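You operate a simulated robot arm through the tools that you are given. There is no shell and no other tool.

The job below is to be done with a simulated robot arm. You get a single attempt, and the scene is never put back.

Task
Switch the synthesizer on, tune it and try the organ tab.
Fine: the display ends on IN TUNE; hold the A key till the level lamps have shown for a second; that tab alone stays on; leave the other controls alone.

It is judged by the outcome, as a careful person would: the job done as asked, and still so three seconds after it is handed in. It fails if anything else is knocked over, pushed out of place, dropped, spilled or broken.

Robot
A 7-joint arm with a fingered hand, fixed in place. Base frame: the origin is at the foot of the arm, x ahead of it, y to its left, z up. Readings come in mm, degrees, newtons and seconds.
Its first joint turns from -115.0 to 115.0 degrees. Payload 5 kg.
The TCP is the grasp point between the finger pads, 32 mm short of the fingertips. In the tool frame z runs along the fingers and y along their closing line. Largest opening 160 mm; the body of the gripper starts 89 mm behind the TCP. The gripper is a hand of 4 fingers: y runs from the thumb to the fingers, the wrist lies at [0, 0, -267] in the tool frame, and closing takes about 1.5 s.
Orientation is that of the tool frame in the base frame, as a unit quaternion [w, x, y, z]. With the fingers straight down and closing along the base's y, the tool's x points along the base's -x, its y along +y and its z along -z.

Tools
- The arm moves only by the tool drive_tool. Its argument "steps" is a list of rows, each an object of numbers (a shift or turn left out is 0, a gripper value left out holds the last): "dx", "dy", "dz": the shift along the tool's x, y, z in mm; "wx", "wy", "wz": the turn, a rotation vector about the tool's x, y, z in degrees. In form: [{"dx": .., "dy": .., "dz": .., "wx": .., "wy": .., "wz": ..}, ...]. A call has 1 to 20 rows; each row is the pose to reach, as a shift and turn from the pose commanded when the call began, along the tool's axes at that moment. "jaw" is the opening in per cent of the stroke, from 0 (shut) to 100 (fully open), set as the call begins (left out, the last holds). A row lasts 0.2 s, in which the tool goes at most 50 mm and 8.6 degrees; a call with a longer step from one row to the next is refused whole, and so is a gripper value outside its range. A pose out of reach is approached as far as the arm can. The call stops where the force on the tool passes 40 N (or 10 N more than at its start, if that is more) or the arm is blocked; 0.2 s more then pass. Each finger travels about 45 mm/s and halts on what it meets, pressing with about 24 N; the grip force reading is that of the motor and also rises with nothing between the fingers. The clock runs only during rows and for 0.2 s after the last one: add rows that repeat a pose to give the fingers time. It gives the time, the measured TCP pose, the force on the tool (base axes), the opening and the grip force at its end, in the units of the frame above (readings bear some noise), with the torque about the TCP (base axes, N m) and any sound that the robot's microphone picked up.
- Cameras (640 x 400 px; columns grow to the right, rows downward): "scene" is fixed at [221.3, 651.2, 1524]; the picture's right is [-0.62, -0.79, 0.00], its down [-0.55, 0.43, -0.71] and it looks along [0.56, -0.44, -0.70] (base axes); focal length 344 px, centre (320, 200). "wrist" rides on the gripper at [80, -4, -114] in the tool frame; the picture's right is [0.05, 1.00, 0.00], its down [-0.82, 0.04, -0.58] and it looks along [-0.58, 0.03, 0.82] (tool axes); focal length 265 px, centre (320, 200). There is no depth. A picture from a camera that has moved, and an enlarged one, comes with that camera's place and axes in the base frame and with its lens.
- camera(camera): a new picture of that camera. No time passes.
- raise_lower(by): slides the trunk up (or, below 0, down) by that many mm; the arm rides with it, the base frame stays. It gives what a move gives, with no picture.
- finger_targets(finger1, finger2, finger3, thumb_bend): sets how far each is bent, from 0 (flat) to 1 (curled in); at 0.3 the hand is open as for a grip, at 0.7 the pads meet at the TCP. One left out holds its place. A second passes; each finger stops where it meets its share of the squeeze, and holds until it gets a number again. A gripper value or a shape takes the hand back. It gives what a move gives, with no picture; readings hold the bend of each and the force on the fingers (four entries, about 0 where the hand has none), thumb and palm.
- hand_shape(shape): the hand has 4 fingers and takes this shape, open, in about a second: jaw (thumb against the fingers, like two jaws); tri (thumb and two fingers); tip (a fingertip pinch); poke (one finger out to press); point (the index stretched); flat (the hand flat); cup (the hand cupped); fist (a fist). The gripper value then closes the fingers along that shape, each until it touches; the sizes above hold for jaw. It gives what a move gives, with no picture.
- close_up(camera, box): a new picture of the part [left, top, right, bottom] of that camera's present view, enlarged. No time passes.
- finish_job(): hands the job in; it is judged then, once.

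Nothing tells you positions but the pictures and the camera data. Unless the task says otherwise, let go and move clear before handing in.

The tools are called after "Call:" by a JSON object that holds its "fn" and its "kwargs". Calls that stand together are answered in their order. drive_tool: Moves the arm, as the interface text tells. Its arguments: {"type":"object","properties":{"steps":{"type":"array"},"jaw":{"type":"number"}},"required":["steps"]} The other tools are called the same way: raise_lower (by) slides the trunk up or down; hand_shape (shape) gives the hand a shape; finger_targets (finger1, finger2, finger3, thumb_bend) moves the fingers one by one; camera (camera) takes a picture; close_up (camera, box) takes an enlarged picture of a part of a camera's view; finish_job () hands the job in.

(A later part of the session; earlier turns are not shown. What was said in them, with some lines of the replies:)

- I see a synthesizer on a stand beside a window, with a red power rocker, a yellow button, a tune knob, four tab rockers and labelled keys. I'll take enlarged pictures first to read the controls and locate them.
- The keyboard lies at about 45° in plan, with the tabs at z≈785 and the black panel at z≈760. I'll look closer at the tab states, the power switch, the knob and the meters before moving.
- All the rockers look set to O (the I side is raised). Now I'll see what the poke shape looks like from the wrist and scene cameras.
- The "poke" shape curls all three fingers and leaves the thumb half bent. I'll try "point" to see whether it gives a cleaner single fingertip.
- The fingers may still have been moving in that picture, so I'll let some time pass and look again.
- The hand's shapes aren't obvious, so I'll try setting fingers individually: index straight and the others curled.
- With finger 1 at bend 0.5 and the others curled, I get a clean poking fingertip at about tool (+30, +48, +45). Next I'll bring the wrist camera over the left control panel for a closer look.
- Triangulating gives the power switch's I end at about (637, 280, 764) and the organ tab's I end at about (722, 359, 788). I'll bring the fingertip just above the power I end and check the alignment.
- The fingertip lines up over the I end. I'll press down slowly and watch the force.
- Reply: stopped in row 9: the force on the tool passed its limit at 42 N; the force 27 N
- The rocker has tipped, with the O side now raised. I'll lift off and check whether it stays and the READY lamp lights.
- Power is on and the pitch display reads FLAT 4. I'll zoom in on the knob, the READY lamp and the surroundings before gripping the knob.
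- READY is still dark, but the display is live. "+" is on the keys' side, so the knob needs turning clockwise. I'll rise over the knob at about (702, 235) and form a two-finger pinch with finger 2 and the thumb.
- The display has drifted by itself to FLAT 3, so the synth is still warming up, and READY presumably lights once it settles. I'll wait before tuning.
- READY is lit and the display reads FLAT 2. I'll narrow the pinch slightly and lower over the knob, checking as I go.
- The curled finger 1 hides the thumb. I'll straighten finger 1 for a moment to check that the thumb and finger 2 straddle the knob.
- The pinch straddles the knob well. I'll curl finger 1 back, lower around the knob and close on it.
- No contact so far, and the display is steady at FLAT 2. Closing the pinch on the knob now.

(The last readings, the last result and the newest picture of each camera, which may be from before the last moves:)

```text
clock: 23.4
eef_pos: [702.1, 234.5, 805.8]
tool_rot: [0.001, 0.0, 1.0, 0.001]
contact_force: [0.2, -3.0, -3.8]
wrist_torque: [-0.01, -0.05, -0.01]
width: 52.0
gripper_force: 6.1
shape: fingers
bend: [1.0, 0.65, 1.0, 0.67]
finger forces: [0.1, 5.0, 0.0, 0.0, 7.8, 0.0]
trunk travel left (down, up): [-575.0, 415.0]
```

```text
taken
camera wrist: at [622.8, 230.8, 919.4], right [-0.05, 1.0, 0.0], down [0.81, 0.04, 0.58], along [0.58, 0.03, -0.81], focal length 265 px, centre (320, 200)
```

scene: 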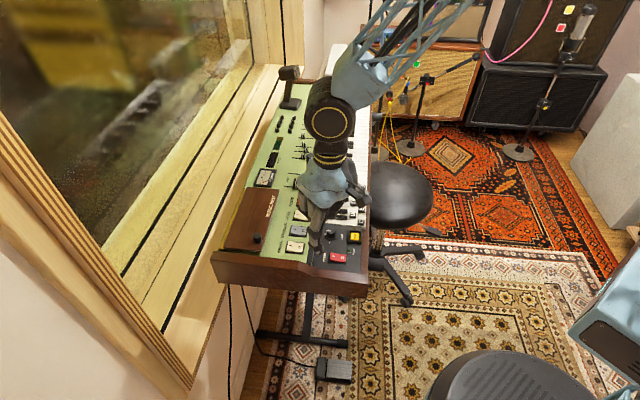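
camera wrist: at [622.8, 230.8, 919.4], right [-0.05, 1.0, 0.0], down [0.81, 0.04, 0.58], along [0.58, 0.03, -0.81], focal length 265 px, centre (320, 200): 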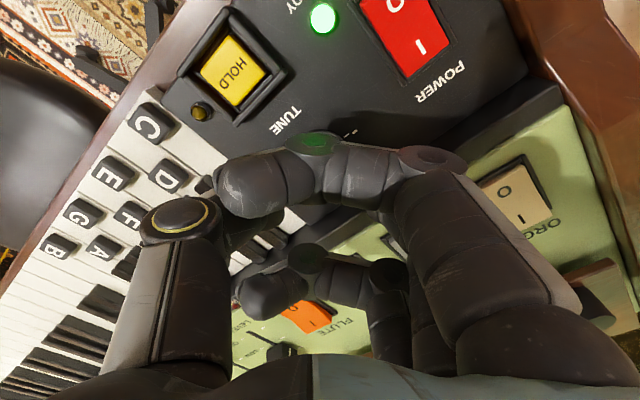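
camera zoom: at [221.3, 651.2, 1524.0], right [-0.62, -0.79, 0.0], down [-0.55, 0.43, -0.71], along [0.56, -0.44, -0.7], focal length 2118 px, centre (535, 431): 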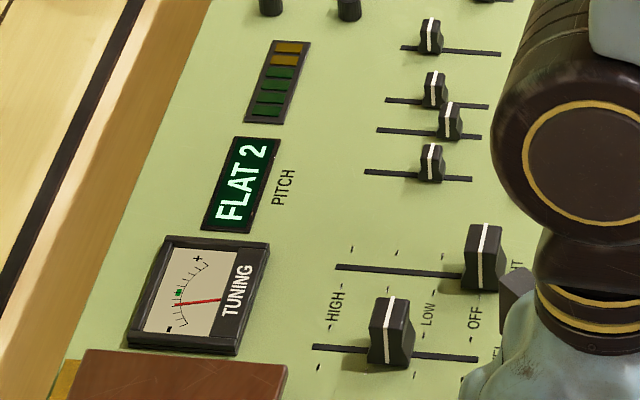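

The knob is gripped on both sides. I'll turn it clockwise a little and see how the display responds.

Call:
{"fn": "drive_tool", "kwargs": {"steps": [{"wz": 3}, {"wz": 6}, {"wz": 8}, {"wz": 8}]}}

Call:
{"fn": "close_up", "kwargs": {"camera": "scene", "box": [245, 130, 325, 195]}}

Call:
{"fn": "close_up", "kwargs": {"camera": "scene", "box": [310, 210, 370, 260]}}

```text
clock: 24.4
eef_pos: [702.4, 233.8, 806.1]
tool_rot: [0.001, 0.07, 0.998, 0.001]
contact_force: [-1.1, -5.1, -2.4]
wrist_torque: [-0.1, 0.03, 0.05]
width: 52.1
gripper_force: 6.6
shape: fingers
bend: [1.0, 0.66, 1.0, 0.67]
finger forces: [0.1, 4.4, 0.0, 0.2, 9.0, 0.0]
trunk travel left (down, up): [-575.0, 415.0]
```

```text
6.15 times, centred on (285, 162) of scene
camera zoom: at [221.3, 651.2, 1524.0], right [-0.62, -0.79, 0.0], down [-0.55, 0.43, -0.71], along [0.56, -0.44, -0.7], focal length 2118 px, centre (535, 431)
```

zoom: 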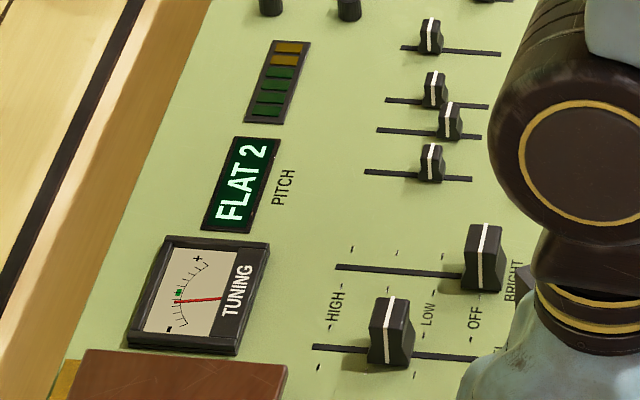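

```text
8.00 times, centred on (340, 235) of scene
camera zoom: at [221.3, 651.2, 1524.0], right [-0.62, -0.79, 0.0], down [-0.55, 0.43, -0.71], along [0.56, -0.44, -0.7], focal length 2753 px, centre (160, -80)
```

zoom: 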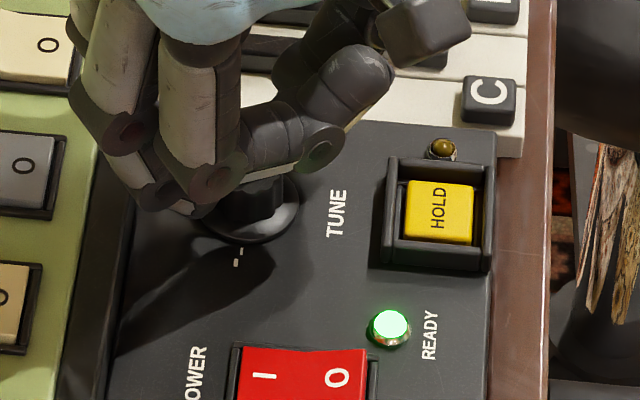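

The needle moved slightly towards the green mark, so the direction is right. I'll keep turning in small amounts.

Call:
{"fn": "drive_tool", "kwargs": {"steps": [{"wz": 4}, {"wz": 8}, {"wz": 10}, {"wz": 10}]}}

Call:
{"fn": "close_up", "kwargs": {"camera": "scene", "box": [245, 130, 325, 195]}}

Call:
{"fn": "close_up", "kwargs": {"camera": "scene", "box": [310, 210, 370, 260]}}

```text
clock: 25.4
eef_pos: [702.5, 234.2, 804.8]
tool_rot: [0.002, 0.157, 0.988, 0.001]
contact_force: [1.3, -6.4, -1.4]
wrist_torque: [-0.17, -0.04, 0.05]
width: 52.0
gripper_force: 7.5
shape: fingers
bend: [1.0, 0.66, 1.0, 0.67]
finger forces: [0.0, 4.4, 0.0, 0.0, 10.5, 0.0]
trunk travel left (down, up): [-575.0, 415.0]
```

```text
6.15 times, centred on (285, 162) of scene
camera zoom: at [221.3, 651.2, 1524.0], right [-0.62, -0.79, 0.0], down [-0.55, 0.43, -0.71], along [0.56, -0.44, -0.7], focal length 2118 px, centre (535, 431)
```

zoom: 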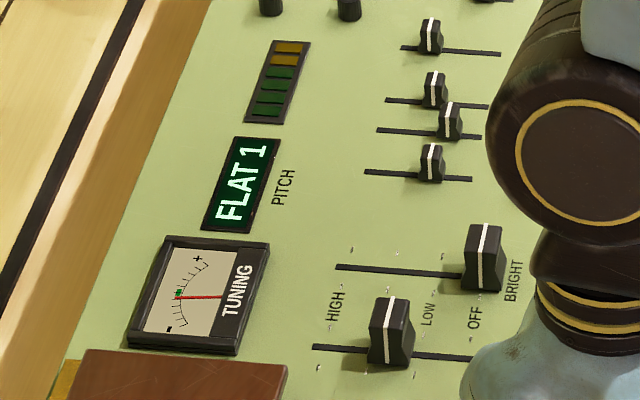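

```text
8.00 times, centred on (340, 235) of scene
camera zoom: at [221.3, 651.2, 1524.0], right [-0.62, -0.79, 0.0], down [-0.55, 0.43, -0.71], along [0.56, -0.44, -0.7], focal length 2753 px, centre (160, -80)
```

zoom: 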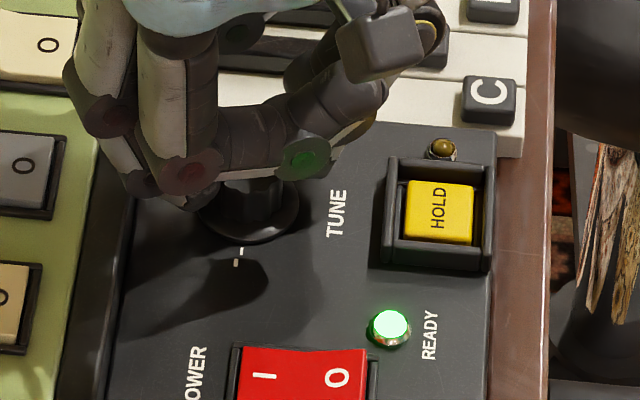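

The display now reads FLAT 1 after about 18°. I'll turn a little further, in small steps.

Call:
{"fn": "drive_tool", "kwargs": {"steps": [{"wz": 3}, {"wz": 6}, {"wz": 8}, {"wz": 8}]}}

Call:
{"fn": "close_up", "kwargs": {"camera": "scene", "box": [245, 130, 325, 195]}}

Call:
{"fn": "close_up", "kwargs": {"camera": "scene", "box": [255, 165, 285, 190]}}

```text
clock: 26.4
eef_pos: [702.0, 234.0, 804.8]
tool_rot: [0.001, 0.225, 0.974, 0.002]
contact_force: [-0.4, -8.2, -2.1]
wrist_torque: [-0.17, -0.02, 0.05]
width: 52.3
gripper_force: 7.4
shape: fingers
bend: [1.0, 0.66, 1.0, 0.67]
finger forces: [0.1, 3.7, 0.0, 0.0, 11.2, 0.0]
trunk travel left (down, up): [-575.0, 415.0]
```

```text
6.15 times, centred on (285, 162) of scene
camera zoom: at [221.3, 651.2, 1524.0], right [-0.62, -0.79, 0.0], down [-0.55, 0.43, -0.71], along [0.56, -0.44, -0.7], focal length 2118 px, centre (535, 431)
```

zoom: 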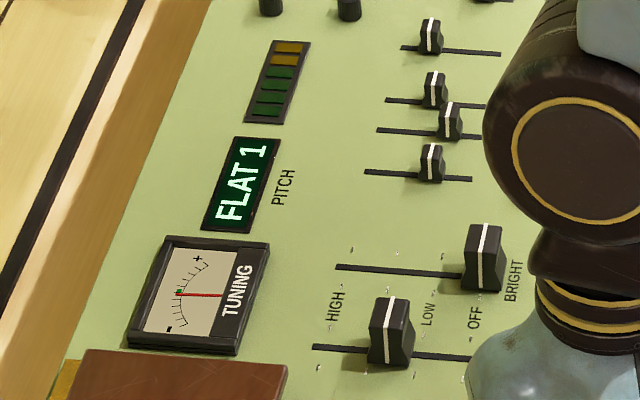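

```text
16.00 times, centred on (270, 178) of scene
camera zoom: at [221.3, 651.2, 1524.0], right [-0.62, -0.79, 0.0], down [-0.55, 0.43, -0.71], along [0.56, -0.44, -0.7], focal length 5506 px, centre (1120, 560)
```

zoom: 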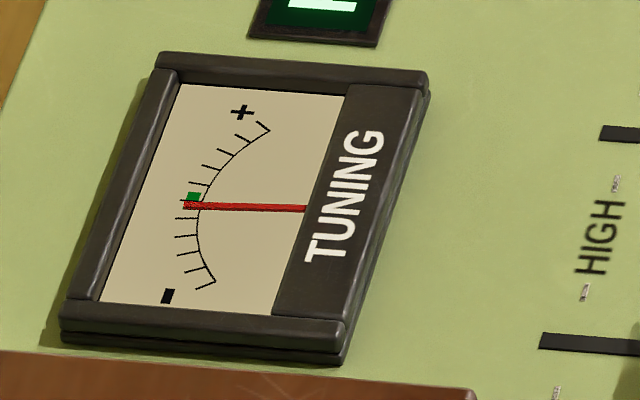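

The needle is at the lower edge of the green mark. About 6° more should centre it.

Call:
{"fn": "drive_tool", "kwargs": {"steps": [{"wz": 2}, {"wz": 4}, {"wz": 6}, {"wz": 6}, {"wz": 6}]}}

Call:
{"fn": "close_up", "kwargs": {"camera": "scene", "box": [245, 130, 325, 195]}}

Call:
{"fn": "close_up", "kwargs": {"camera": "scene", "box": [255, 165, 285, 190]}}

```text
clock: 27.6
eef_pos: [703.4, 234.9, 805.3]
tool_rot: [0.001, 0.275, 0.961, 0.001]
contact_force: [-1.6, -10.1, -3.6]
wrist_torque: [-0.19, 0.02, 0.05]
width: 51.9
gripper_force: 7.4
shape: fingers
bend: [1.0, 0.66, 1.0, 0.67]
finger forces: [0.0, 3.4, 0.0, 0.1, 11.7, 0.1]
trunk travel left (down, up): [-575.0, 415.0]
```

```text
6.15 times, centred on (285, 162) of scene
camera zoom: at [221.3, 651.2, 1524.0], right [-0.62, -0.79, 0.0], down [-0.55, 0.43, -0.71], along [0.56, -0.44, -0.7], focal length 2118 px, centre (535, 431)
```

zoom: 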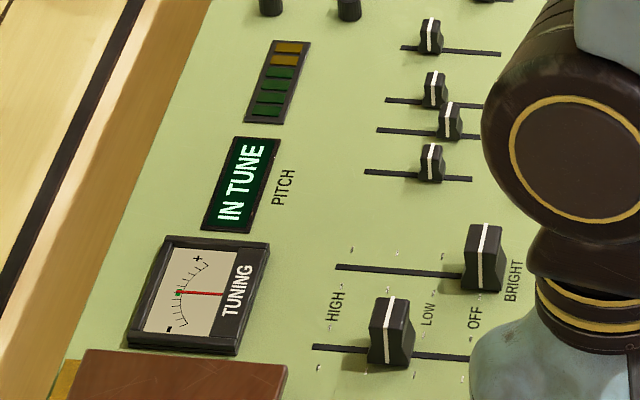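

```text
16.00 times, centred on (270, 178) of scene
camera zoom: at [221.3, 651.2, 1524.0], right [-0.62, -0.79, 0.0], down [-0.55, 0.43, -0.71], along [0.56, -0.44, -0.7], focal length 5506 px, centre (1120, 560)
```

zoom: 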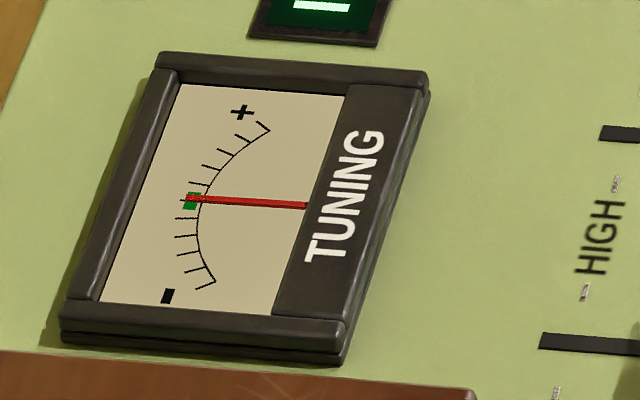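

The display reads IN TUNE with the needle centred on the green. I'll release the knob evenly and check that it holds.

Call:
{"fn": "finger_targets", "kwargs": {"finger2": 0.58, "thumb_bend": 0.58}}

Call:
{"fn": "close_up", "kwargs": {"camera": "scene", "box": [245, 130, 325, 195]}}

Call:
{"fn": "drive_tool", "kwargs": {"steps": [{"dz": -10}, {"dz": -30}, {"dz": -60}, {"dz": -95}, {"dz": -95}]}}

Call:
{"fn": "close_up", "kwargs": {"camera": "scene", "box": [245, 130, 325, 195]}}

Call:
{"fn": "close_up", "kwargs": {"camera": "scene", "box": [240, 130, 390, 270]}}

```text
clock: 28.6
eef_pos: [702.4, 235.8, 806.7]
tool_rot: [0.001, 0.275, 0.962, 0.001]
contact_force: [-5.0, -2.4, 10.0]
wrist_torque: [0.27, -0.04, 0.14]
width: 57.0
gripper_force: 5.1
shape: fingers
bend: [1.0, 0.63, 1.0, 0.57]
finger forces: [0.0, 10.6, 0.1, 0.0, 0.1, 0.1]
trunk travel left (down, up): [-575.0, 415.0]
```

```text
6.15 times, centred on (285, 162) of scene
camera zoom: at [221.3, 651.2, 1524.0], right [-0.62, -0.79, 0.0], down [-0.55, 0.43, -0.71], along [0.56, -0.44, -0.7], focal length 2118 px, centre (535, 431)
```

zoom: 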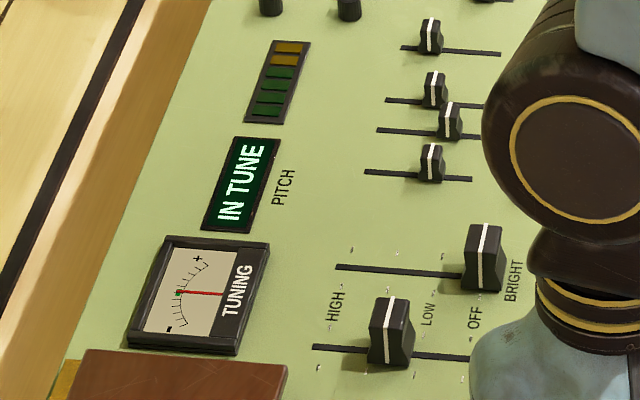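

```text
clock: 29.9
eef_pos: [701.2, 234.2, 902.2]
tool_rot: [0.001, 0.276, 0.961, 0.002]
contact_force: [1.2, 0.4, 0.1]
wrist_torque: [0.01, -0.02, 0.0]
width: 56.6
gripper_force: 0.2
shape: fingers
bend: [1.0, 0.57, 1.0, 0.57]
finger forces: [0.0, 0.0, 0.1, 0.1, 0.1, 0.0]
trunk travel left (down, up): [-575.0, 415.0]
```

```text
6.15 times, centred on (285, 162) of scene
camera zoom: at [221.3, 651.2, 1524.0], right [-0.62, -0.79, 0.0], down [-0.55, 0.43, -0.71], along [0.56, -0.44, -0.7], focal length 2118 px, centre (535, 431)
```

zoom: 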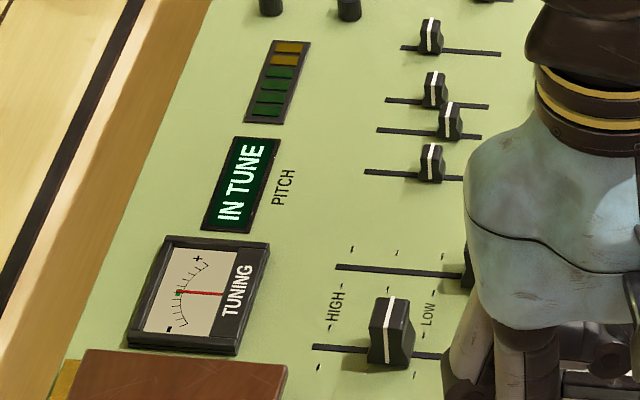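

```text
2.86 times, centred on (315, 200) of scene
camera zoom: at [221.3, 651.2, 1524.0], right [-0.62, -0.79, 0.0], down [-0.55, 0.43, -0.71], along [0.56, -0.44, -0.7], focal length 983 px, centre (334, 200)
```

zoom: 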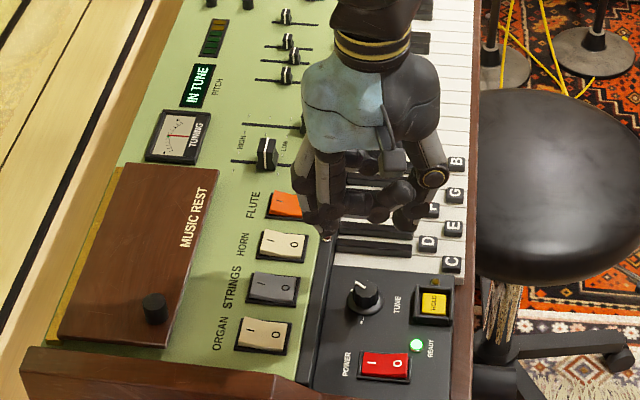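

Tuning holds after release. I'll turn the hand back to its original heading and re-form the single-finger poke, well above the panel.

Call:
{"fn": "drive_tool", "kwargs": {"steps": [{"wz": -8}, {"wz": -16}, {"wz": -24}, {"wz": -32}, {"wz": -32}]}}

Call:
{"fn": "finger_targets", "kwargs": {"finger1": 0.5, "finger2": 1.0, "finger3": 1.0, "thumb_bend": 0.0}}

```text
clock: 31.1
eef_pos: [702.1, 236.3, 901.2]
tool_rot: [0.002, 0.0, 1.0, 0.001]
contact_force: [-0.3, -0.2, 0.7]
wrist_torque: [0.01, 0.03, -0.02]
width: 57.0
gripper_force: 0.1
shape: fingers
bend: [1.0, 0.57, 1.0, 0.57]
finger forces: [0.0, 0.0, 0.1, 0.1, 0.0, 0.0]
trunk travel left (down, up): [-575.0, 415.0]
```

```text
clock: 32.0
eef_pos: [702.4, 234.5, 901.5]
tool_rot: [0.002, 0.0, 1.0, 0.001]
contact_force: [-0.1, -0.8, -0.1]
wrist_torque: [0.02, 0.01, -0.01]
width: 151.1
gripper_force: 0.0
shape: fingers
bend: [0.5, 1.0, 1.0, 0.0]
finger forces: [0.0, 0.1, 0.0, 0.1, 0.0, 0.0]
trunk travel left (down, up): [-575.0, 415.0]
```

Now I'll move so the fingertip sits above the organ tab's I end.

Call:
{"fn": "drive_tool", "kwargs": {"steps": [{"dx": -27, "dy": 39}, {"dx": -54, "dy": 79}, {"dx": -54, "dy": 79, "dz": 20}, {"dx": -54, "dy": 79, "dz": 35}, {"dx": -54, "dy": 79, "dz": 35}]}}

Call:
{"fn": "close_up", "kwargs": {"camera": "wrist", "box": [280, 20, 520, 170]}}

Call:
{"fn": "close_up", "kwargs": {"camera": "scene", "box": [260, 190, 360, 270]}}

Call:
{"fn": "camera", "kwargs": {"camera": "wrist"}}

```text
clock: 33.2
eef_pos: [756.9, 314.3, 865.8]
tool_rot: [0.002, -0.001, 1.0, 0.001]
contact_force: [0.1, 0.0, -0.3]
wrist_torque: [-0.01, -0.02, -0.03]
width: 151.2
gripper_force: 0.0
shape: fingers
bend: [0.5, 1.0, 1.0, 0.0]
finger forces: [0.1, 0.1, 0.0, 0.0, 0.1, 0.1]
trunk travel left (down, up): [-575.0, 415.0]
```

```text
2.67 times, centred on (400, 95) of wrist
camera zoom: at [676.6, 310.6, 980.9], right [-0.05, 1.0, 0.0], down [0.81, 0.04, 0.58], along [0.58, 0.03, -0.81], focal length 708 px, centre (107, 480)
```

zoom: 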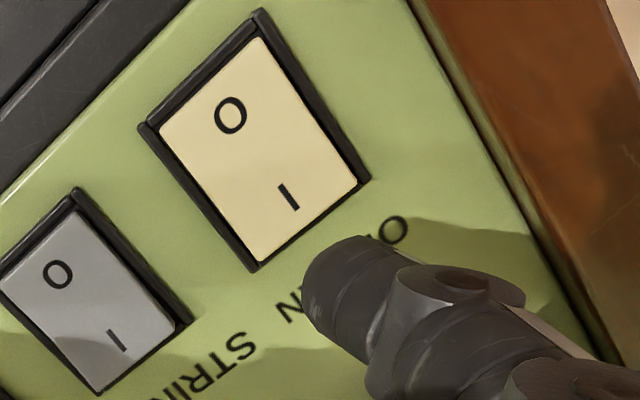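

```text
5.00 times, centred on (310, 230) of scene
camera zoom: at [221.3, 651.2, 1524.0], right [-0.62, -0.79, 0.0], down [-0.55, 0.43, -0.71], along [0.56, -0.44, -0.7], focal length 1721 px, centre (370, 50)
```

zoom: 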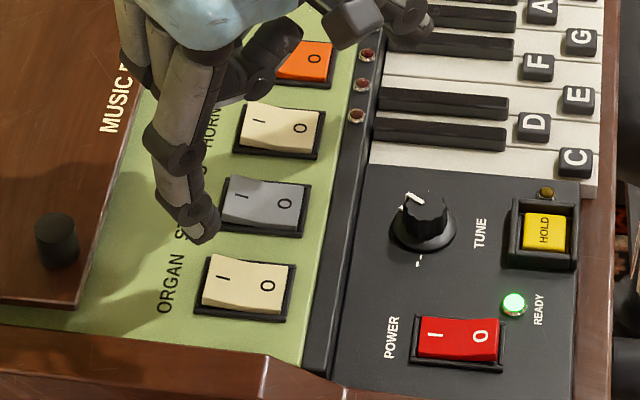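

```text
taken
camera wrist: at [676.6, 310.6, 980.9], right [-0.05, 1.0, 0.0], down [0.81, 0.04, 0.58], along [0.58, 0.03, -0.81], focal length 265 px, centre (320, 200)
```

wrist: 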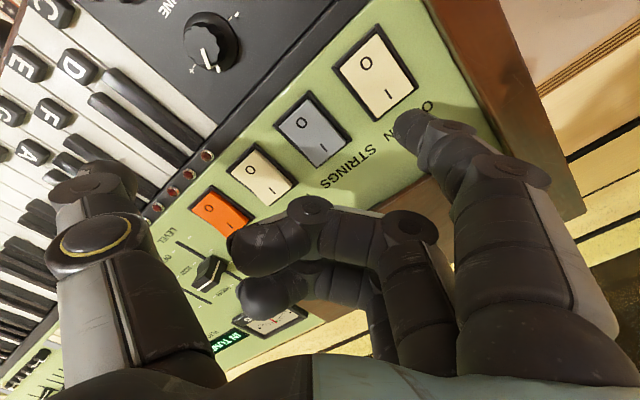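

The fingertip lines up with the I end. I'll press down gradually.

Call:
{"fn": "drive_tool", "kwargs": {"steps": [{"dx": 2, "dy": 1, "dz": 10}, {"dx": 2, "dy": 1, "dz": 20}, {"dx": 2, "dy": 1, "dz": 25}, {"dx": 2, "dy": 1, "dz": 28}, {"dx": 2, "dy": 1, "dz": 31}, {"dx": 2, "dy": 1, "dz": 34}, {"dx": 2, "dy": 1, "dz": 37}, {"dx": 2, "dy": 1, "dz": 40}]}}

Call:
{"fn": "close_up", "kwargs": {"camera": "wrist", "box": [280, 20, 520, 170]}}

Call:
{"fn": "close_up", "kwargs": {"camera": "scene", "box": [260, 190, 360, 270]}}

```text
clock: 35.0
eef_pos: [754.6, 315.4, 831.0]
tool_rot: [0.003, 0.0, 1.0, 0.002]
contact_force: [-3.4, -1.2, 31.1]
wrist_torque: [1.66, 1.24, 0.19]
width: 151.8
gripper_force: 15.7
shape: fingers
bend: [0.54, 1.0, 1.0, 0.0]
finger forces: [31.1, 0.0, 0.0, 0.1, 0.1, 0.0]
trunk travel left (down, up): [-575.0, 415.0]
```

```text
2.67 times, centred on (400, 95) of wrist
camera zoom: at [674.9, 311.2, 943.6], right [-0.05, 1.0, 0.0], down [0.81, 0.04, 0.58], along [0.58, 0.03, -0.81], focal length 708 px, centre (107, 480)
```

zoom: 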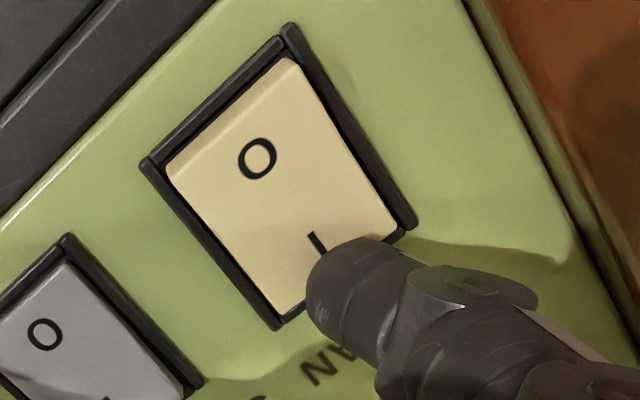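

```text
5.00 times, centred on (310, 230) of scene
camera zoom: at [221.3, 651.2, 1524.0], right [-0.62, -0.79, 0.0], down [-0.55, 0.43, -0.71], along [0.56, -0.44, -0.7], focal length 1721 px, centre (370, 50)
```

zoom: 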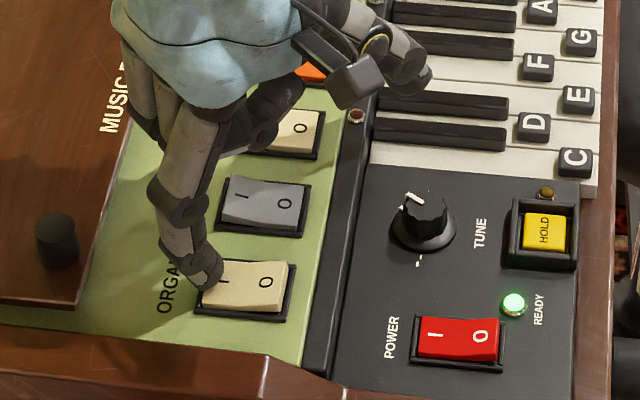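

The organ tab has flipped to I. I'll lift off and check the state of everything.

Call:
{"fn": "drive_tool", "kwargs": {"steps": [{"dz": -15}, {"dz": -45}, {"dz": -80}, {"dz": -80}]}}

Call:
{"fn": "close_up", "kwargs": {"camera": "scene", "box": [240, 130, 390, 270]}}

Call:
{"fn": "close_up", "kwargs": {"camera": "wrist", "box": [100, 20, 440, 230]}}

```text
clock: 36.0
eef_pos: [752.6, 317.1, 902.1]
tool_rot: [0.0, -0.001, 1.0, 0.001]
contact_force: [-0.7, 0.1, -0.1]
wrist_torque: [-0.01, -0.01, -0.01]
width: 151.7
gripper_force: 0.1
shape: fingers
bend: [0.5, 1.0, 1.0, 0.0]
finger forces: [0.1, 0.0, 0.0, 0.1, 0.0, 0.0]
trunk travel left (down, up): [-575.0, 415.0]
```

```text
2.86 times, centred on (315, 200) of scene
camera zoom: at [221.3, 651.2, 1524.0], right [-0.62, -0.79, 0.0], down [-0.55, 0.43, -0.71], along [0.56, -0.44, -0.7], focal length 983 px, centre (334, 200)
```

zoom: 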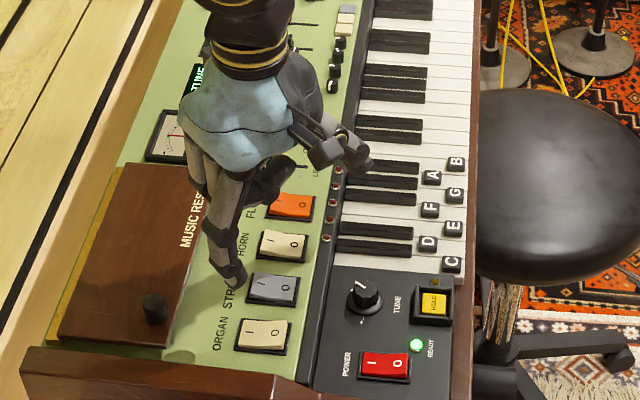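

```text
1.88 times, centred on (270, 125) of wrist
camera zoom: at [672.4, 312.2, 1016.1], right [-0.05, 1.0, 0.0], down [0.81, 0.04, 0.58], along [0.58, 0.03, -0.81], focal length 500 px, centre (414, 341)
```

zoom: 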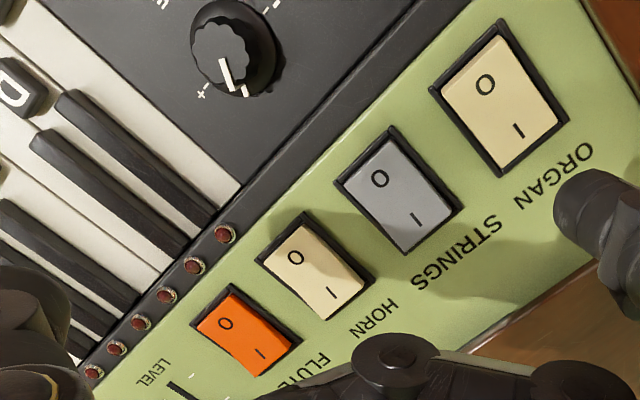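

Call:
{"fn": "close_up", "kwargs": {"camera": "scene", "box": [280, 205, 350, 260]}}

Call:
{"fn": "close_up", "kwargs": {"camera": "wrist", "box": [230, 20, 420, 140]}}

```text
7.27 times, centred on (315, 232) of scene
camera zoom: at [221.3, 651.2, 1524.0], right [-0.62, -0.79, 0.0], down [-0.55, 0.43, -0.71], along [0.56, -0.44, -0.7], focal length 2503 px, centre (356, -36)
```

zoom: 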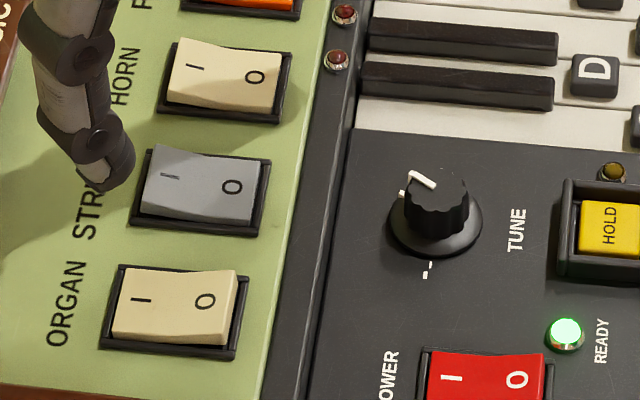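

```text
3.33 times, centred on (325, 80) of wrist
camera zoom: at [672.4, 312.2, 1016.1], right [-0.05, 1.0, 0.0], down [0.81, 0.04, 0.58], along [0.58, 0.03, -0.81], focal length 885 px, centre (303, 600)
```

zoom: 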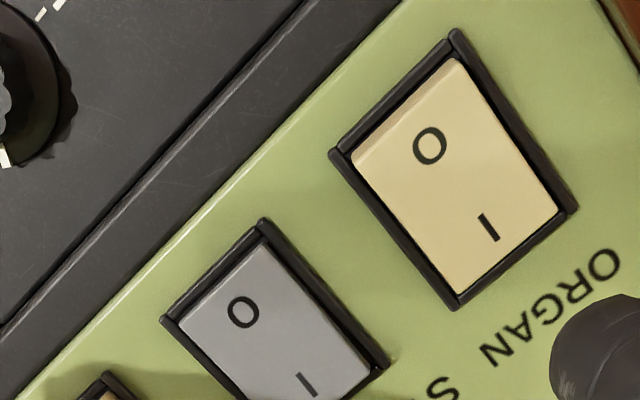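

Only the organ tab is on, and READY is lit. Next I'll move over the A key with the hand turned 45°, so the finger's narrow side lies across the key.

Call:
{"fn": "drive_tool", "kwargs": {"steps": [{"dz": -30}, {"dx": -13, "dy": -38, "dz": -30, "wz": -6}, {"dx": -27, "dy": -77, "dz": -30, "wz": -13}, {"dx": -40, "dy": -115, "dz": -30, "wz": -19}, {"dx": -53, "dy": -153, "dz": -30, "wz": -26}, {"dx": -67, "dy": -192, "dz": -30, "wz": -32}, {"dx": -80, "dy": -230, "dz": -30, "wz": -39}, {"dx": -93, "dy": -268, "dz": -30, "wz": -45}, {"dx": -93, "dy": -268, "dz": -30, "wz": -45}]}}

Call:
{"fn": "camera", "kwargs": {"camera": "wrist"}}

Call:
{"fn": "camera", "kwargs": {"camera": "scene"}}

Call:
{"fn": "close_up", "kwargs": {"camera": "scene", "box": [240, 110, 390, 250]}}

```text
clock: 38.0
eef_pos: [848.2, 47.4, 937.7]
tool_rot: [0.002, -0.384, 0.924, 0.001]
contact_force: [-0.5, -0.6, 0.1]
wrist_torque: [0.0, -0.01, -0.03]
width: 151.8
gripper_force: 0.1
shape: fingers
bend: [0.5, 1.0, 1.0, 0.0]
finger forces: [0.0, 0.0, 0.0, 0.0, 0.0, 0.0]
trunk travel left (down, up): [-575.0, 415.0]
```

```text
taken
camera wrist: at [795.4, -11.8, 1050.6], right [-0.74, 0.67, 0.0], down [0.54, 0.61, 0.58], along [0.39, 0.43, -0.81], focal length 265 px, centre (320, 200)
```

wrist: 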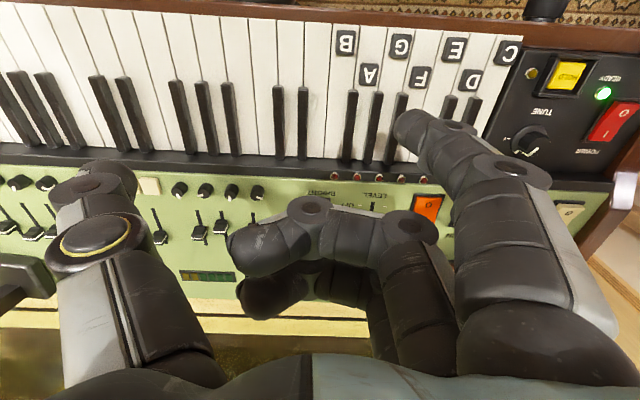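

```text
taken
```

scene: 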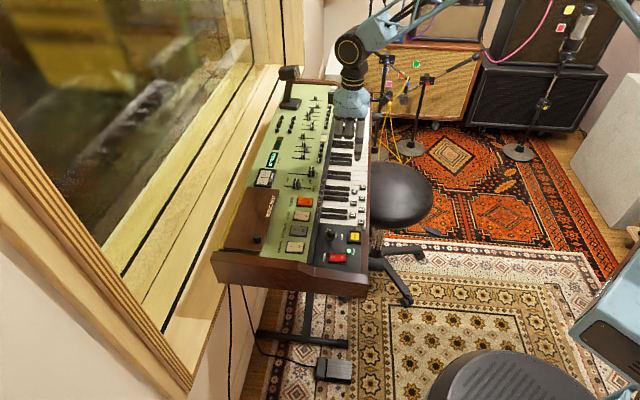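

```text
2.86 times, centred on (315, 180) of scene
camera zoom: at [221.3, 651.2, 1524.0], right [-0.62, -0.79, 0.0], down [-0.55, 0.43, -0.71], along [0.56, -0.44, -0.7], focal length 983 px, centre (334, 257)
```

zoom: 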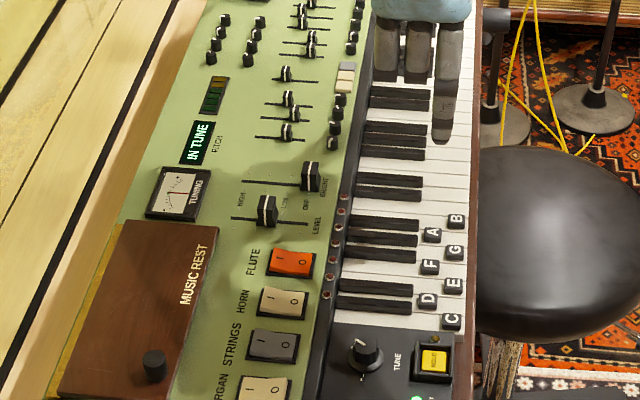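

The fingertip is already almost directly over the A label. I'll lower most of the way and re-check the alignment.

Call:
{"fn": "drive_tool", "kwargs": {"steps": [{"dz": 35}, {"dz": 70}, {"dz": 90}, {"dz": 100}, {"dz": 100}]}}

Call:
{"fn": "close_up", "kwargs": {"camera": "wrist", "box": [280, 20, 520, 170]}}

Call:
{"fn": "close_up", "kwargs": {"camera": "scene", "box": [310, 150, 390, 210]}}

Call:
{"fn": "camera", "kwargs": {"camera": "wrist"}}

```text
clock: 39.2
eef_pos: [847.7, 50.6, 837.7]
tool_rot: [0.002, -0.383, 0.924, 0.001]
contact_force: [0.0, 0.7, 0.1]
wrist_torque: [0.01, -0.01, -0.02]
width: 151.5
gripper_force: 0.1
shape: fingers
bend: [0.5, 1.0, 1.0, 0.0]
finger forces: [0.0, 0.1, 0.0, 0.0, 0.0, 0.1]
trunk travel left (down, up): [-575.0, 415.0]
```

```text
2.67 times, centred on (400, 95) of wrist
camera zoom: at [794.6, -9.9, 950.8], right [-0.74, 0.67, 0.0], down [0.54, 0.61, 0.58], along [0.39, 0.43, -0.81], focal length 708 px, centre (107, 480)
```

zoom: 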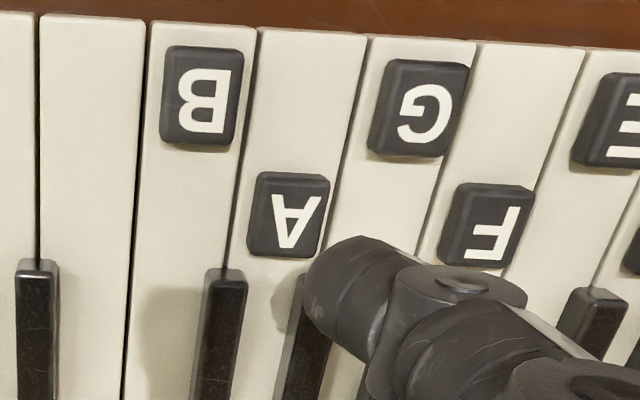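

```text
6.67 times, centred on (350, 180) of scene
camera zoom: at [221.3, 651.2, 1524.0], right [-0.62, -0.79, 0.0], down [-0.55, 0.43, -0.71], along [0.56, -0.44, -0.7], focal length 2294 px, centre (120, 333)
```

zoom: 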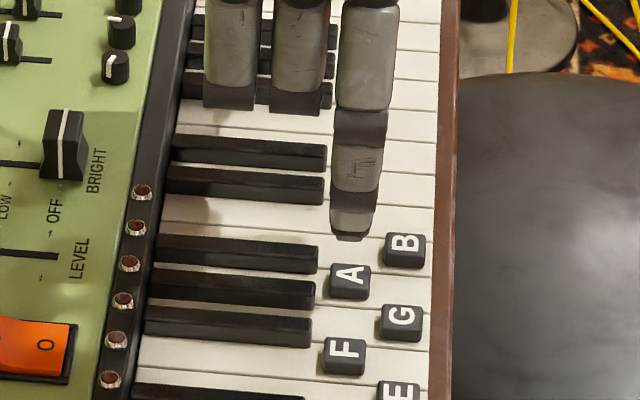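

```text
taken
camera wrist: at [794.6, -9.9, 950.8], right [-0.74, 0.67, 0.0], down [0.54, 0.61, 0.58], along [0.39, 0.43, -0.81], focal length 265 px, centre (320, 200)
```

wrist: 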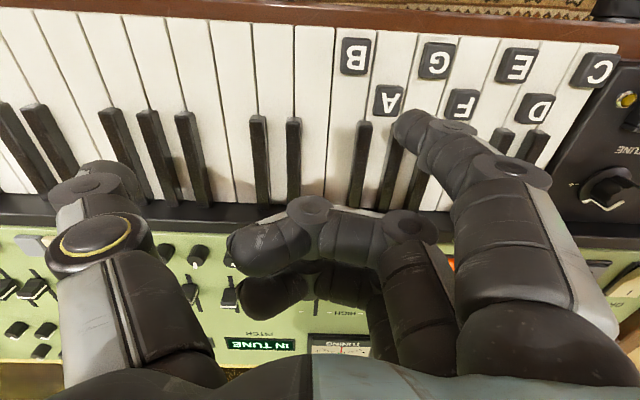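

The finger is centred on the A key to within about 2 mm. I'll make a tiny correction and press down gently.

Call:
{"fn": "drive_tool", "kwargs": {"steps": [{"dx": 2, "dy": -1, "dz": 8}, {"dx": 2, "dy": -1, "dz": 14}, {"dx": 2, "dy": -1, "dz": 17}, {"dx": 2, "dy": -1, "dz": 20}, {"dx": 2, "dy": -1, "dz": 22}, {"dx": 2, "dy": -1, "dz": 24}]}}

Call:
{"fn": "close_up", "kwargs": {"camera": "wrist", "box": [280, 20, 520, 170]}}

Call:
{"fn": "close_up", "kwargs": {"camera": "scene", "box": [310, 150, 390, 210]}}

```text
clock: 40.6
eef_pos: [848.9, 44.1, 813.6]
tool_rot: [0.001, -0.382, 0.924, -0.001]
contact_force: [-0.5, 0.8, 0.5]
wrist_torque: [-0.02, -0.01, 0.0]
width: 151.5
gripper_force: 0.1
shape: fingers
bend: [0.5, 1.0, 1.0, 0.0]
finger forces: [0.0, 0.1, 0.0, 0.0, 0.0, 0.1]
trunk travel left (down, up): [-575.0, 415.0]
```

```text
2.67 times, centred on (400, 95) of wrist
camera zoom: at [794.7, -15.1, 926.5], right [-0.74, 0.67, 0.0], down [0.54, 0.61, 0.58], along [0.39, 0.43, -0.81], focal length 708 px, centre (107, 480)
```

zoom: 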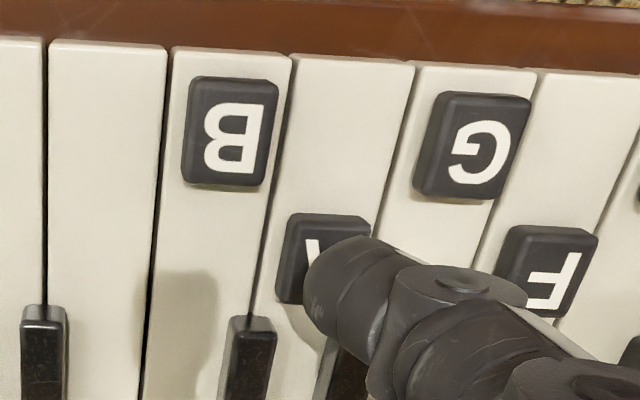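

```text
6.67 times, centred on (350, 180) of scene
camera zoom: at [221.3, 651.2, 1524.0], right [-0.62, -0.79, 0.0], down [-0.55, 0.43, -0.71], along [0.56, -0.44, -0.7], focal length 2294 px, centre (120, 333)
```

zoom: 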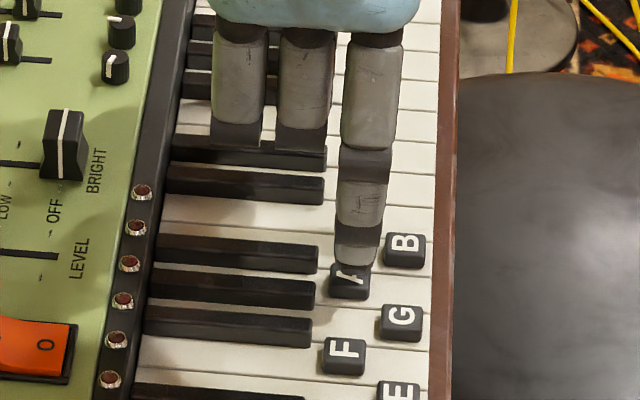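

The tip is now centred on the A cap with no contact yet. I'll continue down in small steps.

Call:
{"fn": "drive_tool", "kwargs": {"steps": [{"dz": 2}, {"dz": 4}, {"dz": 6}, {"dz": 8}, {"dz": 9}]}}

Call:
{"fn": "close_up", "kwargs": {"camera": "wrist", "box": [280, 20, 520, 170]}}

Call:
{"fn": "close_up", "kwargs": {"camera": "scene", "box": [250, 130, 390, 230]}}

```text
clock: 41.9
eef_pos: [847.7, 44.6, 801.8]
tool_rot: [0.001, -0.383, 0.924, 0.0]
contact_force: [-0.3, 0.2, 0.1]
wrist_torque: [0.02, 0.04, 0.01]
width: 151.7
gripper_force: 0.1
shape: fingers
bend: [0.5, 1.0, 1.0, 0.0]
finger forces: [0.7, 0.0, 0.0, 0.1, 0.0, 0.1]
trunk travel left (down, up): [-575.0, 415.0]
```

```text
2.67 times, centred on (400, 95) of wrist
camera zoom: at [794.4, -14.7, 915.6], right [-0.74, 0.67, 0.0], down [0.54, 0.61, 0.58], along [0.39, 0.43, -0.81], focal length 708 px, centre (107, 480)
```

zoom: 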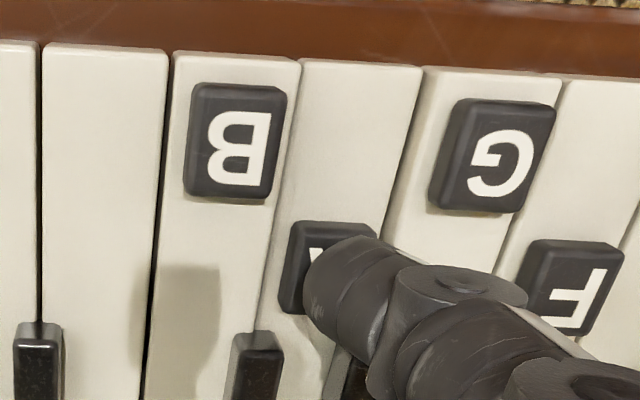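

```text
4.00 times, centred on (320, 180) of scene
camera zoom: at [221.3, 651.2, 1524.0], right [-0.62, -0.79, 0.0], down [-0.55, 0.43, -0.71], along [0.56, -0.44, -0.7], focal length 1377 px, centre (320, 280)
```

zoom: 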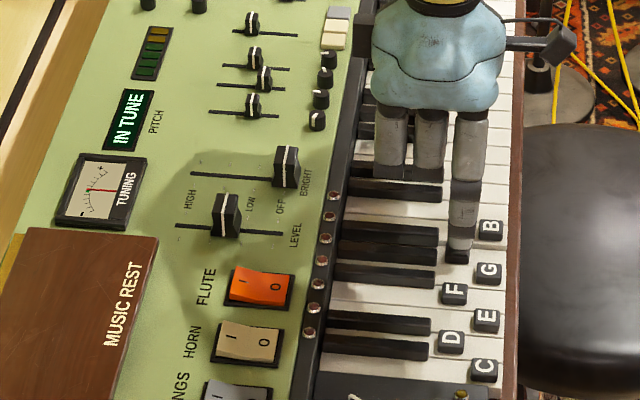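

The key is starting to move under a light touch. I'll press further down.

Call:
{"fn": "drive_tool", "kwargs": {"steps": [{"dz": 2}, {"dz": 4}, {"dz": 6}]}}

Call:
{"fn": "close_up", "kwargs": {"camera": "wrist", "box": [280, 20, 520, 170]}}

Call:
{"fn": "close_up", "kwargs": {"camera": "scene", "box": [250, 130, 390, 230]}}

```text
clock: 42.6
eef_pos: [847.0, 43.9, 796.9]
tool_rot: [0.002, -0.382, 0.924, 0.0]
contact_force: [0.8, 0.7, 2.0]
wrist_torque: [0.03, 0.07, -0.04]
width: 151.3
gripper_force: 0.9
shape: fingers
bend: [0.5, 1.0, 1.0, 0.0]
finger forces: [1.6, 0.0, 0.0, 0.0, 0.1, 0.1]
trunk travel left (down, up): [-575.0, 415.0]
heard: click
```

```text
2.67 times, centred on (400, 95) of wrist
camera zoom: at [793.8, -14.5, 910.2], right [-0.74, 0.67, 0.0], down [0.54, 0.61, 0.58], along [0.39, 0.43, -0.81], focal length 708 px, centre (107, 480)
```

zoom: 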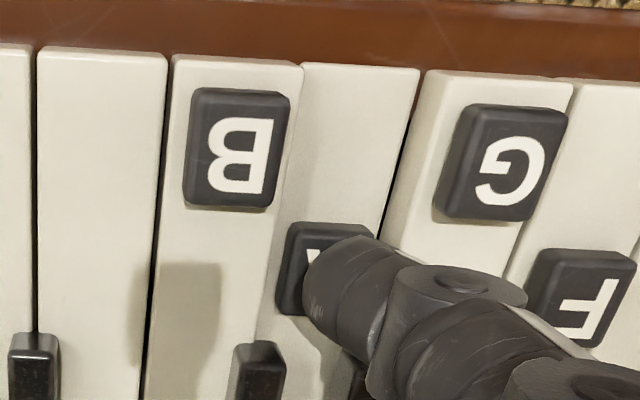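

```text
4.00 times, centred on (320, 180) of scene
camera zoom: at [221.3, 651.2, 1524.0], right [-0.62, -0.79, 0.0], down [-0.55, 0.43, -0.71], along [0.56, -0.44, -0.7], focal length 1377 px, centre (320, 280)
```

zoom: 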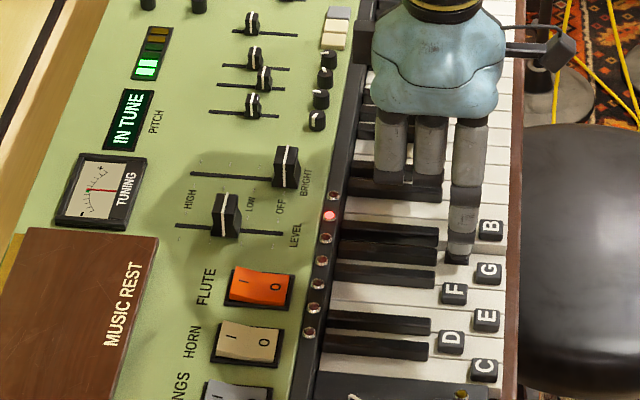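

The A key clicked, its lamp came on and the level bar is lighting. I'll press slightly deeper and hold for a couple of seconds.

Call:
{"fn": "drive_tool", "kwargs": {"steps": [{"dz": 1.5}, {"dz": 1.5}, {"dz": 1.5}, {"dz": 1.5}, {"dz": 1.5}]}}

Call:
{"fn": "close_up", "kwargs": {"camera": "scene", "box": [250, 130, 390, 230]}}

Call:
{"fn": "close_up", "kwargs": {"camera": "wrist", "box": [280, 20, 520, 170]}}

Call:
{"fn": "drive_tool", "kwargs": {"steps": [{}, {}, {}, {}, {}, {}, {}, {}]}}

Call:
{"fn": "close_up", "kwargs": {"camera": "scene", "box": [250, 130, 390, 230]}}

```text
clock: 43.9
eef_pos: [847.3, 46.1, 794.6]
tool_rot: [0.002, -0.383, 0.924, 0.001]
contact_force: [-1.2, -0.9, 11.2]
wrist_torque: [0.11, 0.72, 0.08]
width: 151.3
gripper_force: 6.0
shape: fingers
bend: [0.51, 1.0, 1.0, 0.0]
finger forces: [11.2, 0.1, 0.0, 0.0, 0.0, 0.0]
trunk travel left (down, up): [-575.0, 415.0]
```

```text
4.00 times, centred on (320, 180) of scene
camera zoom: at [221.3, 651.2, 1524.0], right [-0.62, -0.79, 0.0], down [-0.55, 0.43, -0.71], along [0.56, -0.44, -0.7], focal length 1377 px, centre (320, 280)
```

zoom: 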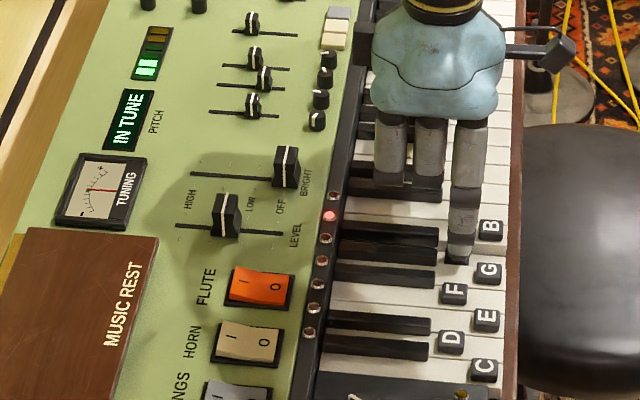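

```text
2.67 times, centred on (400, 95) of wrist
camera zoom: at [793.5, -14.2, 909.0], right [-0.74, 0.67, 0.0], down [0.54, 0.61, 0.58], along [0.39, 0.43, -0.81], focal length 708 px, centre (107, 480)
```

zoom: 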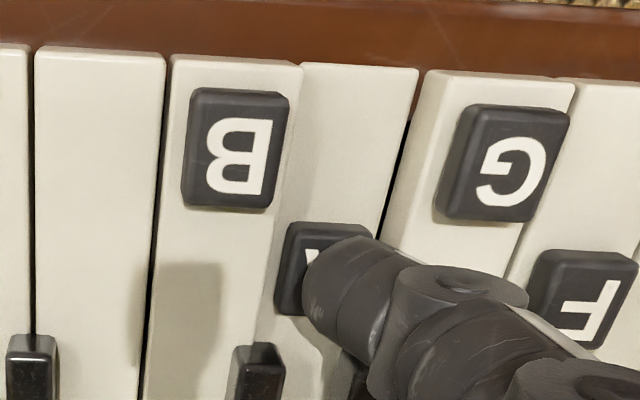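

```text
clock: 45.6
eef_pos: [848.1, 45.6, 795.5]
tool_rot: [0.002, -0.383, 0.924, 0.0]
contact_force: [-1.2, -1.9, 12.7]
wrist_torque: [0.15, 0.74, 0.11]
width: 151.2
gripper_force: 5.8
shape: fingers
bend: [0.51, 1.0, 1.0, 0.0]
finger forces: [12.1, 0.0, 0.0, 0.0, 0.1, 0.0]
trunk travel left (down, up): [-575.0, 415.0]
```

```text
4.00 times, centred on (320, 180) of scene
camera zoom: at [221.3, 651.2, 1524.0], right [-0.62, -0.79, 0.0], down [-0.55, 0.43, -0.71], along [0.56, -0.44, -0.7], focal length 1377 px, centre (320, 280)
```

zoom: 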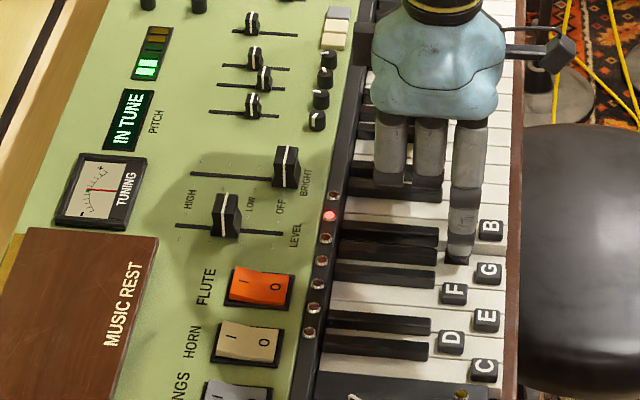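

The level lamps have stayed lit for about three seconds with only the A key down. I'll lift straight off and move clear.

Call:
{"fn": "drive_tool", "kwargs": {"steps": [{"dz": -10}, {"dz": -30}, {"dz": -70}, {"dz": -115}, {"dz": -160}, {"dz": -200}, {"dz": -200}]}}

Call:
{"fn": "close_up", "kwargs": {"camera": "scene", "box": [240, 110, 390, 270]}}

Call:
{"fn": "camera", "kwargs": {"camera": "wrist"}}

Call:
{"fn": "camera", "kwargs": {"camera": "scene"}}

```text
clock: 47.2
eef_pos: [847.1, 43.2, 995.3]
tool_rot: [0.002, -0.382, 0.924, 0.001]
contact_force: [0.5, 0.1, 0.0]
wrist_torque: [0.03, -0.01, 0.0]
width: 151.4
gripper_force: 0.1
shape: fingers
bend: [0.5, 1.0, 1.0, 0.0]
finger forces: [0.0, 0.0, 0.0, 0.0, 0.1, 0.1]
trunk travel left (down, up): [-575.0, 415.0]
```

```text
2.50 times, centred on (315, 190) of scene
camera zoom: at [221.3, 651.2, 1524.0], right [-0.62, -0.79, 0.0], down [-0.55, 0.43, -0.71], along [0.56, -0.44, -0.7], focal length 860 px, centre (332, 225)
```

zoom: 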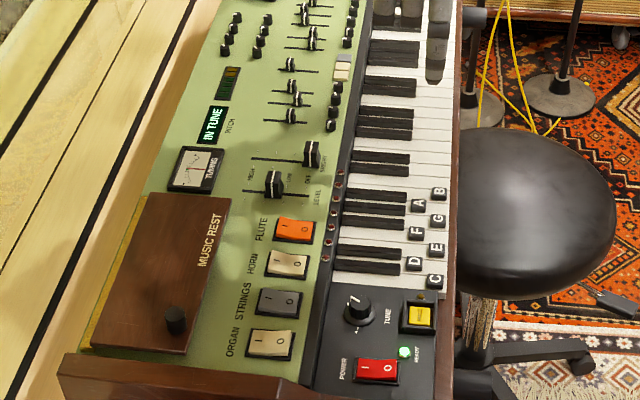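

```text
taken
camera wrist: at [794.0, -16.7, 1108.6], right [-0.74, 0.67, 0.0], down [0.55, 0.61, 0.58], along [0.39, 0.43, -0.81], focal length 265 px, centre (320, 200)
```

wrist: 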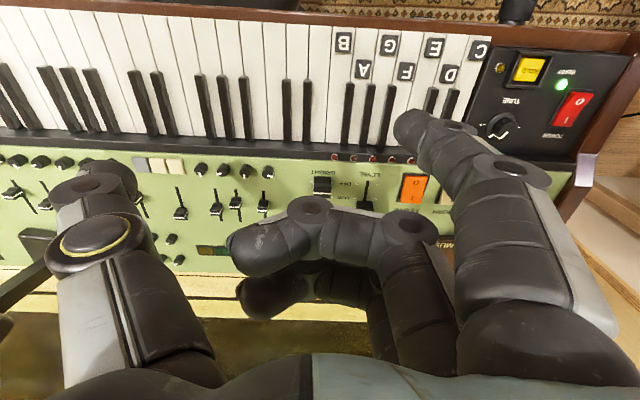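

```text
taken
```

scene: 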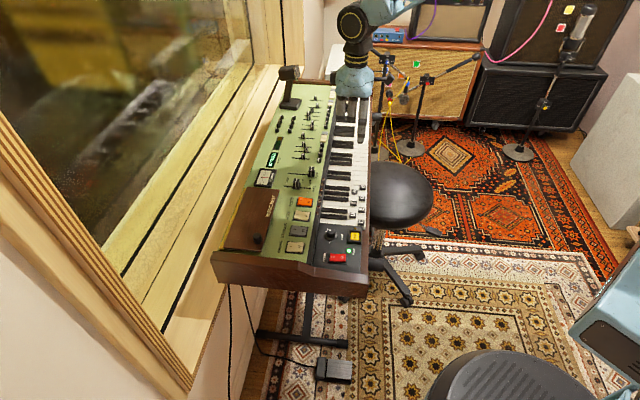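

The key is back up and the lamps are out. I'll wait a few seconds to make sure the tuning and the tab stay put.

Call:
{"fn": "drive_tool", "kwargs": {"steps": [{}, {}, {}, {}, {}, {}, {}, {}, {}, {}, {}, {}, {}, {}, {}, {}, {}, {}, {}, {}]}}

Call:
{"fn": "close_up", "kwargs": {"camera": "scene", "box": [245, 130, 325, 195]}}

Call:
{"fn": "close_up", "kwargs": {"camera": "scene", "box": [270, 190, 370, 270]}}

```text
clock: 51.5
eef_pos: [847.8, 43.0, 995.4]
tool_rot: [0.001, -0.383, 0.924, 0.0]
contact_force: [-0.2, -0.4, 0.1]
wrist_torque: [0.03, 0.01, 0.0]
width: 151.4
gripper_force: 0.0
shape: fingers
bend: [0.5, 1.0, 1.0, 0.0]
finger forces: [0.1, 0.0, 0.0, 0.0, 0.1, 0.0]
trunk travel left (down, up): [-575.0, 415.0]
```

```text
6.15 times, centred on (285, 162) of scene
camera zoom: at [221.3, 651.2, 1524.0], right [-0.62, -0.79, 0.0], down [-0.55, 0.43, -0.71], along [0.56, -0.44, -0.7], focal length 2118 px, centre (535, 431)
```

zoom: 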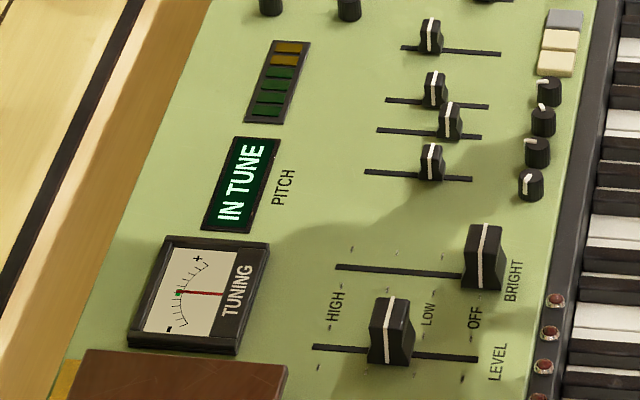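

```text
5.00 times, centred on (320, 230) of scene
camera zoom: at [221.3, 651.2, 1524.0], right [-0.62, -0.79, 0.0], down [-0.55, 0.43, -0.71], along [0.56, -0.44, -0.7], focal length 1721 px, centre (320, 50)
```

zoom: 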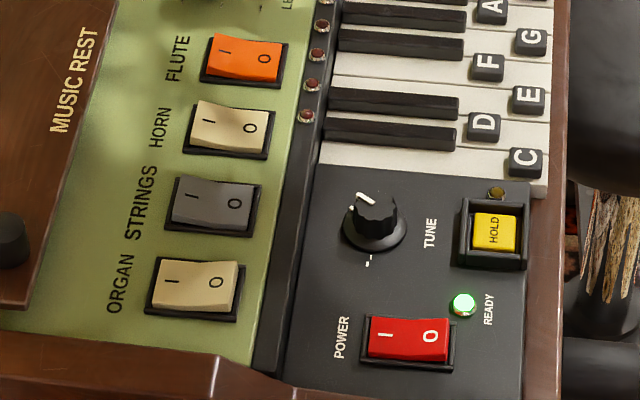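

The power is on and READY is lit. The display holds IN TUNE with the needle centred, only the organ tab is on, the other controls are unchanged, and the hand is well clear. I'm handing the job in.

Call:
{"fn": "finish_job", "kwargs": {}}

```text
The job is handed in.
```

The synthesizer is on and in tune, the organ tab has been tried, and I've handed the job in.

- **Power:** the power switch is on. I waited for the READY lamp before tuning, because the pitch drifted while it warmed up.
- **Tuning:** I turned the TUNE knob about 32° towards "+". The display reads IN TUNE and still did when I last checked it, more than 20 seconds later.
- **Organ tab:** it is the only tab on; strings, horn and flute are still off.
- **A key:** I held it down with the level lamps lit for about three seconds, then let go. The lamps went out on release.
- **Everything else:** I touched no other controls, and nothing was knocked or moved. The hand is well clear of the keyboard.
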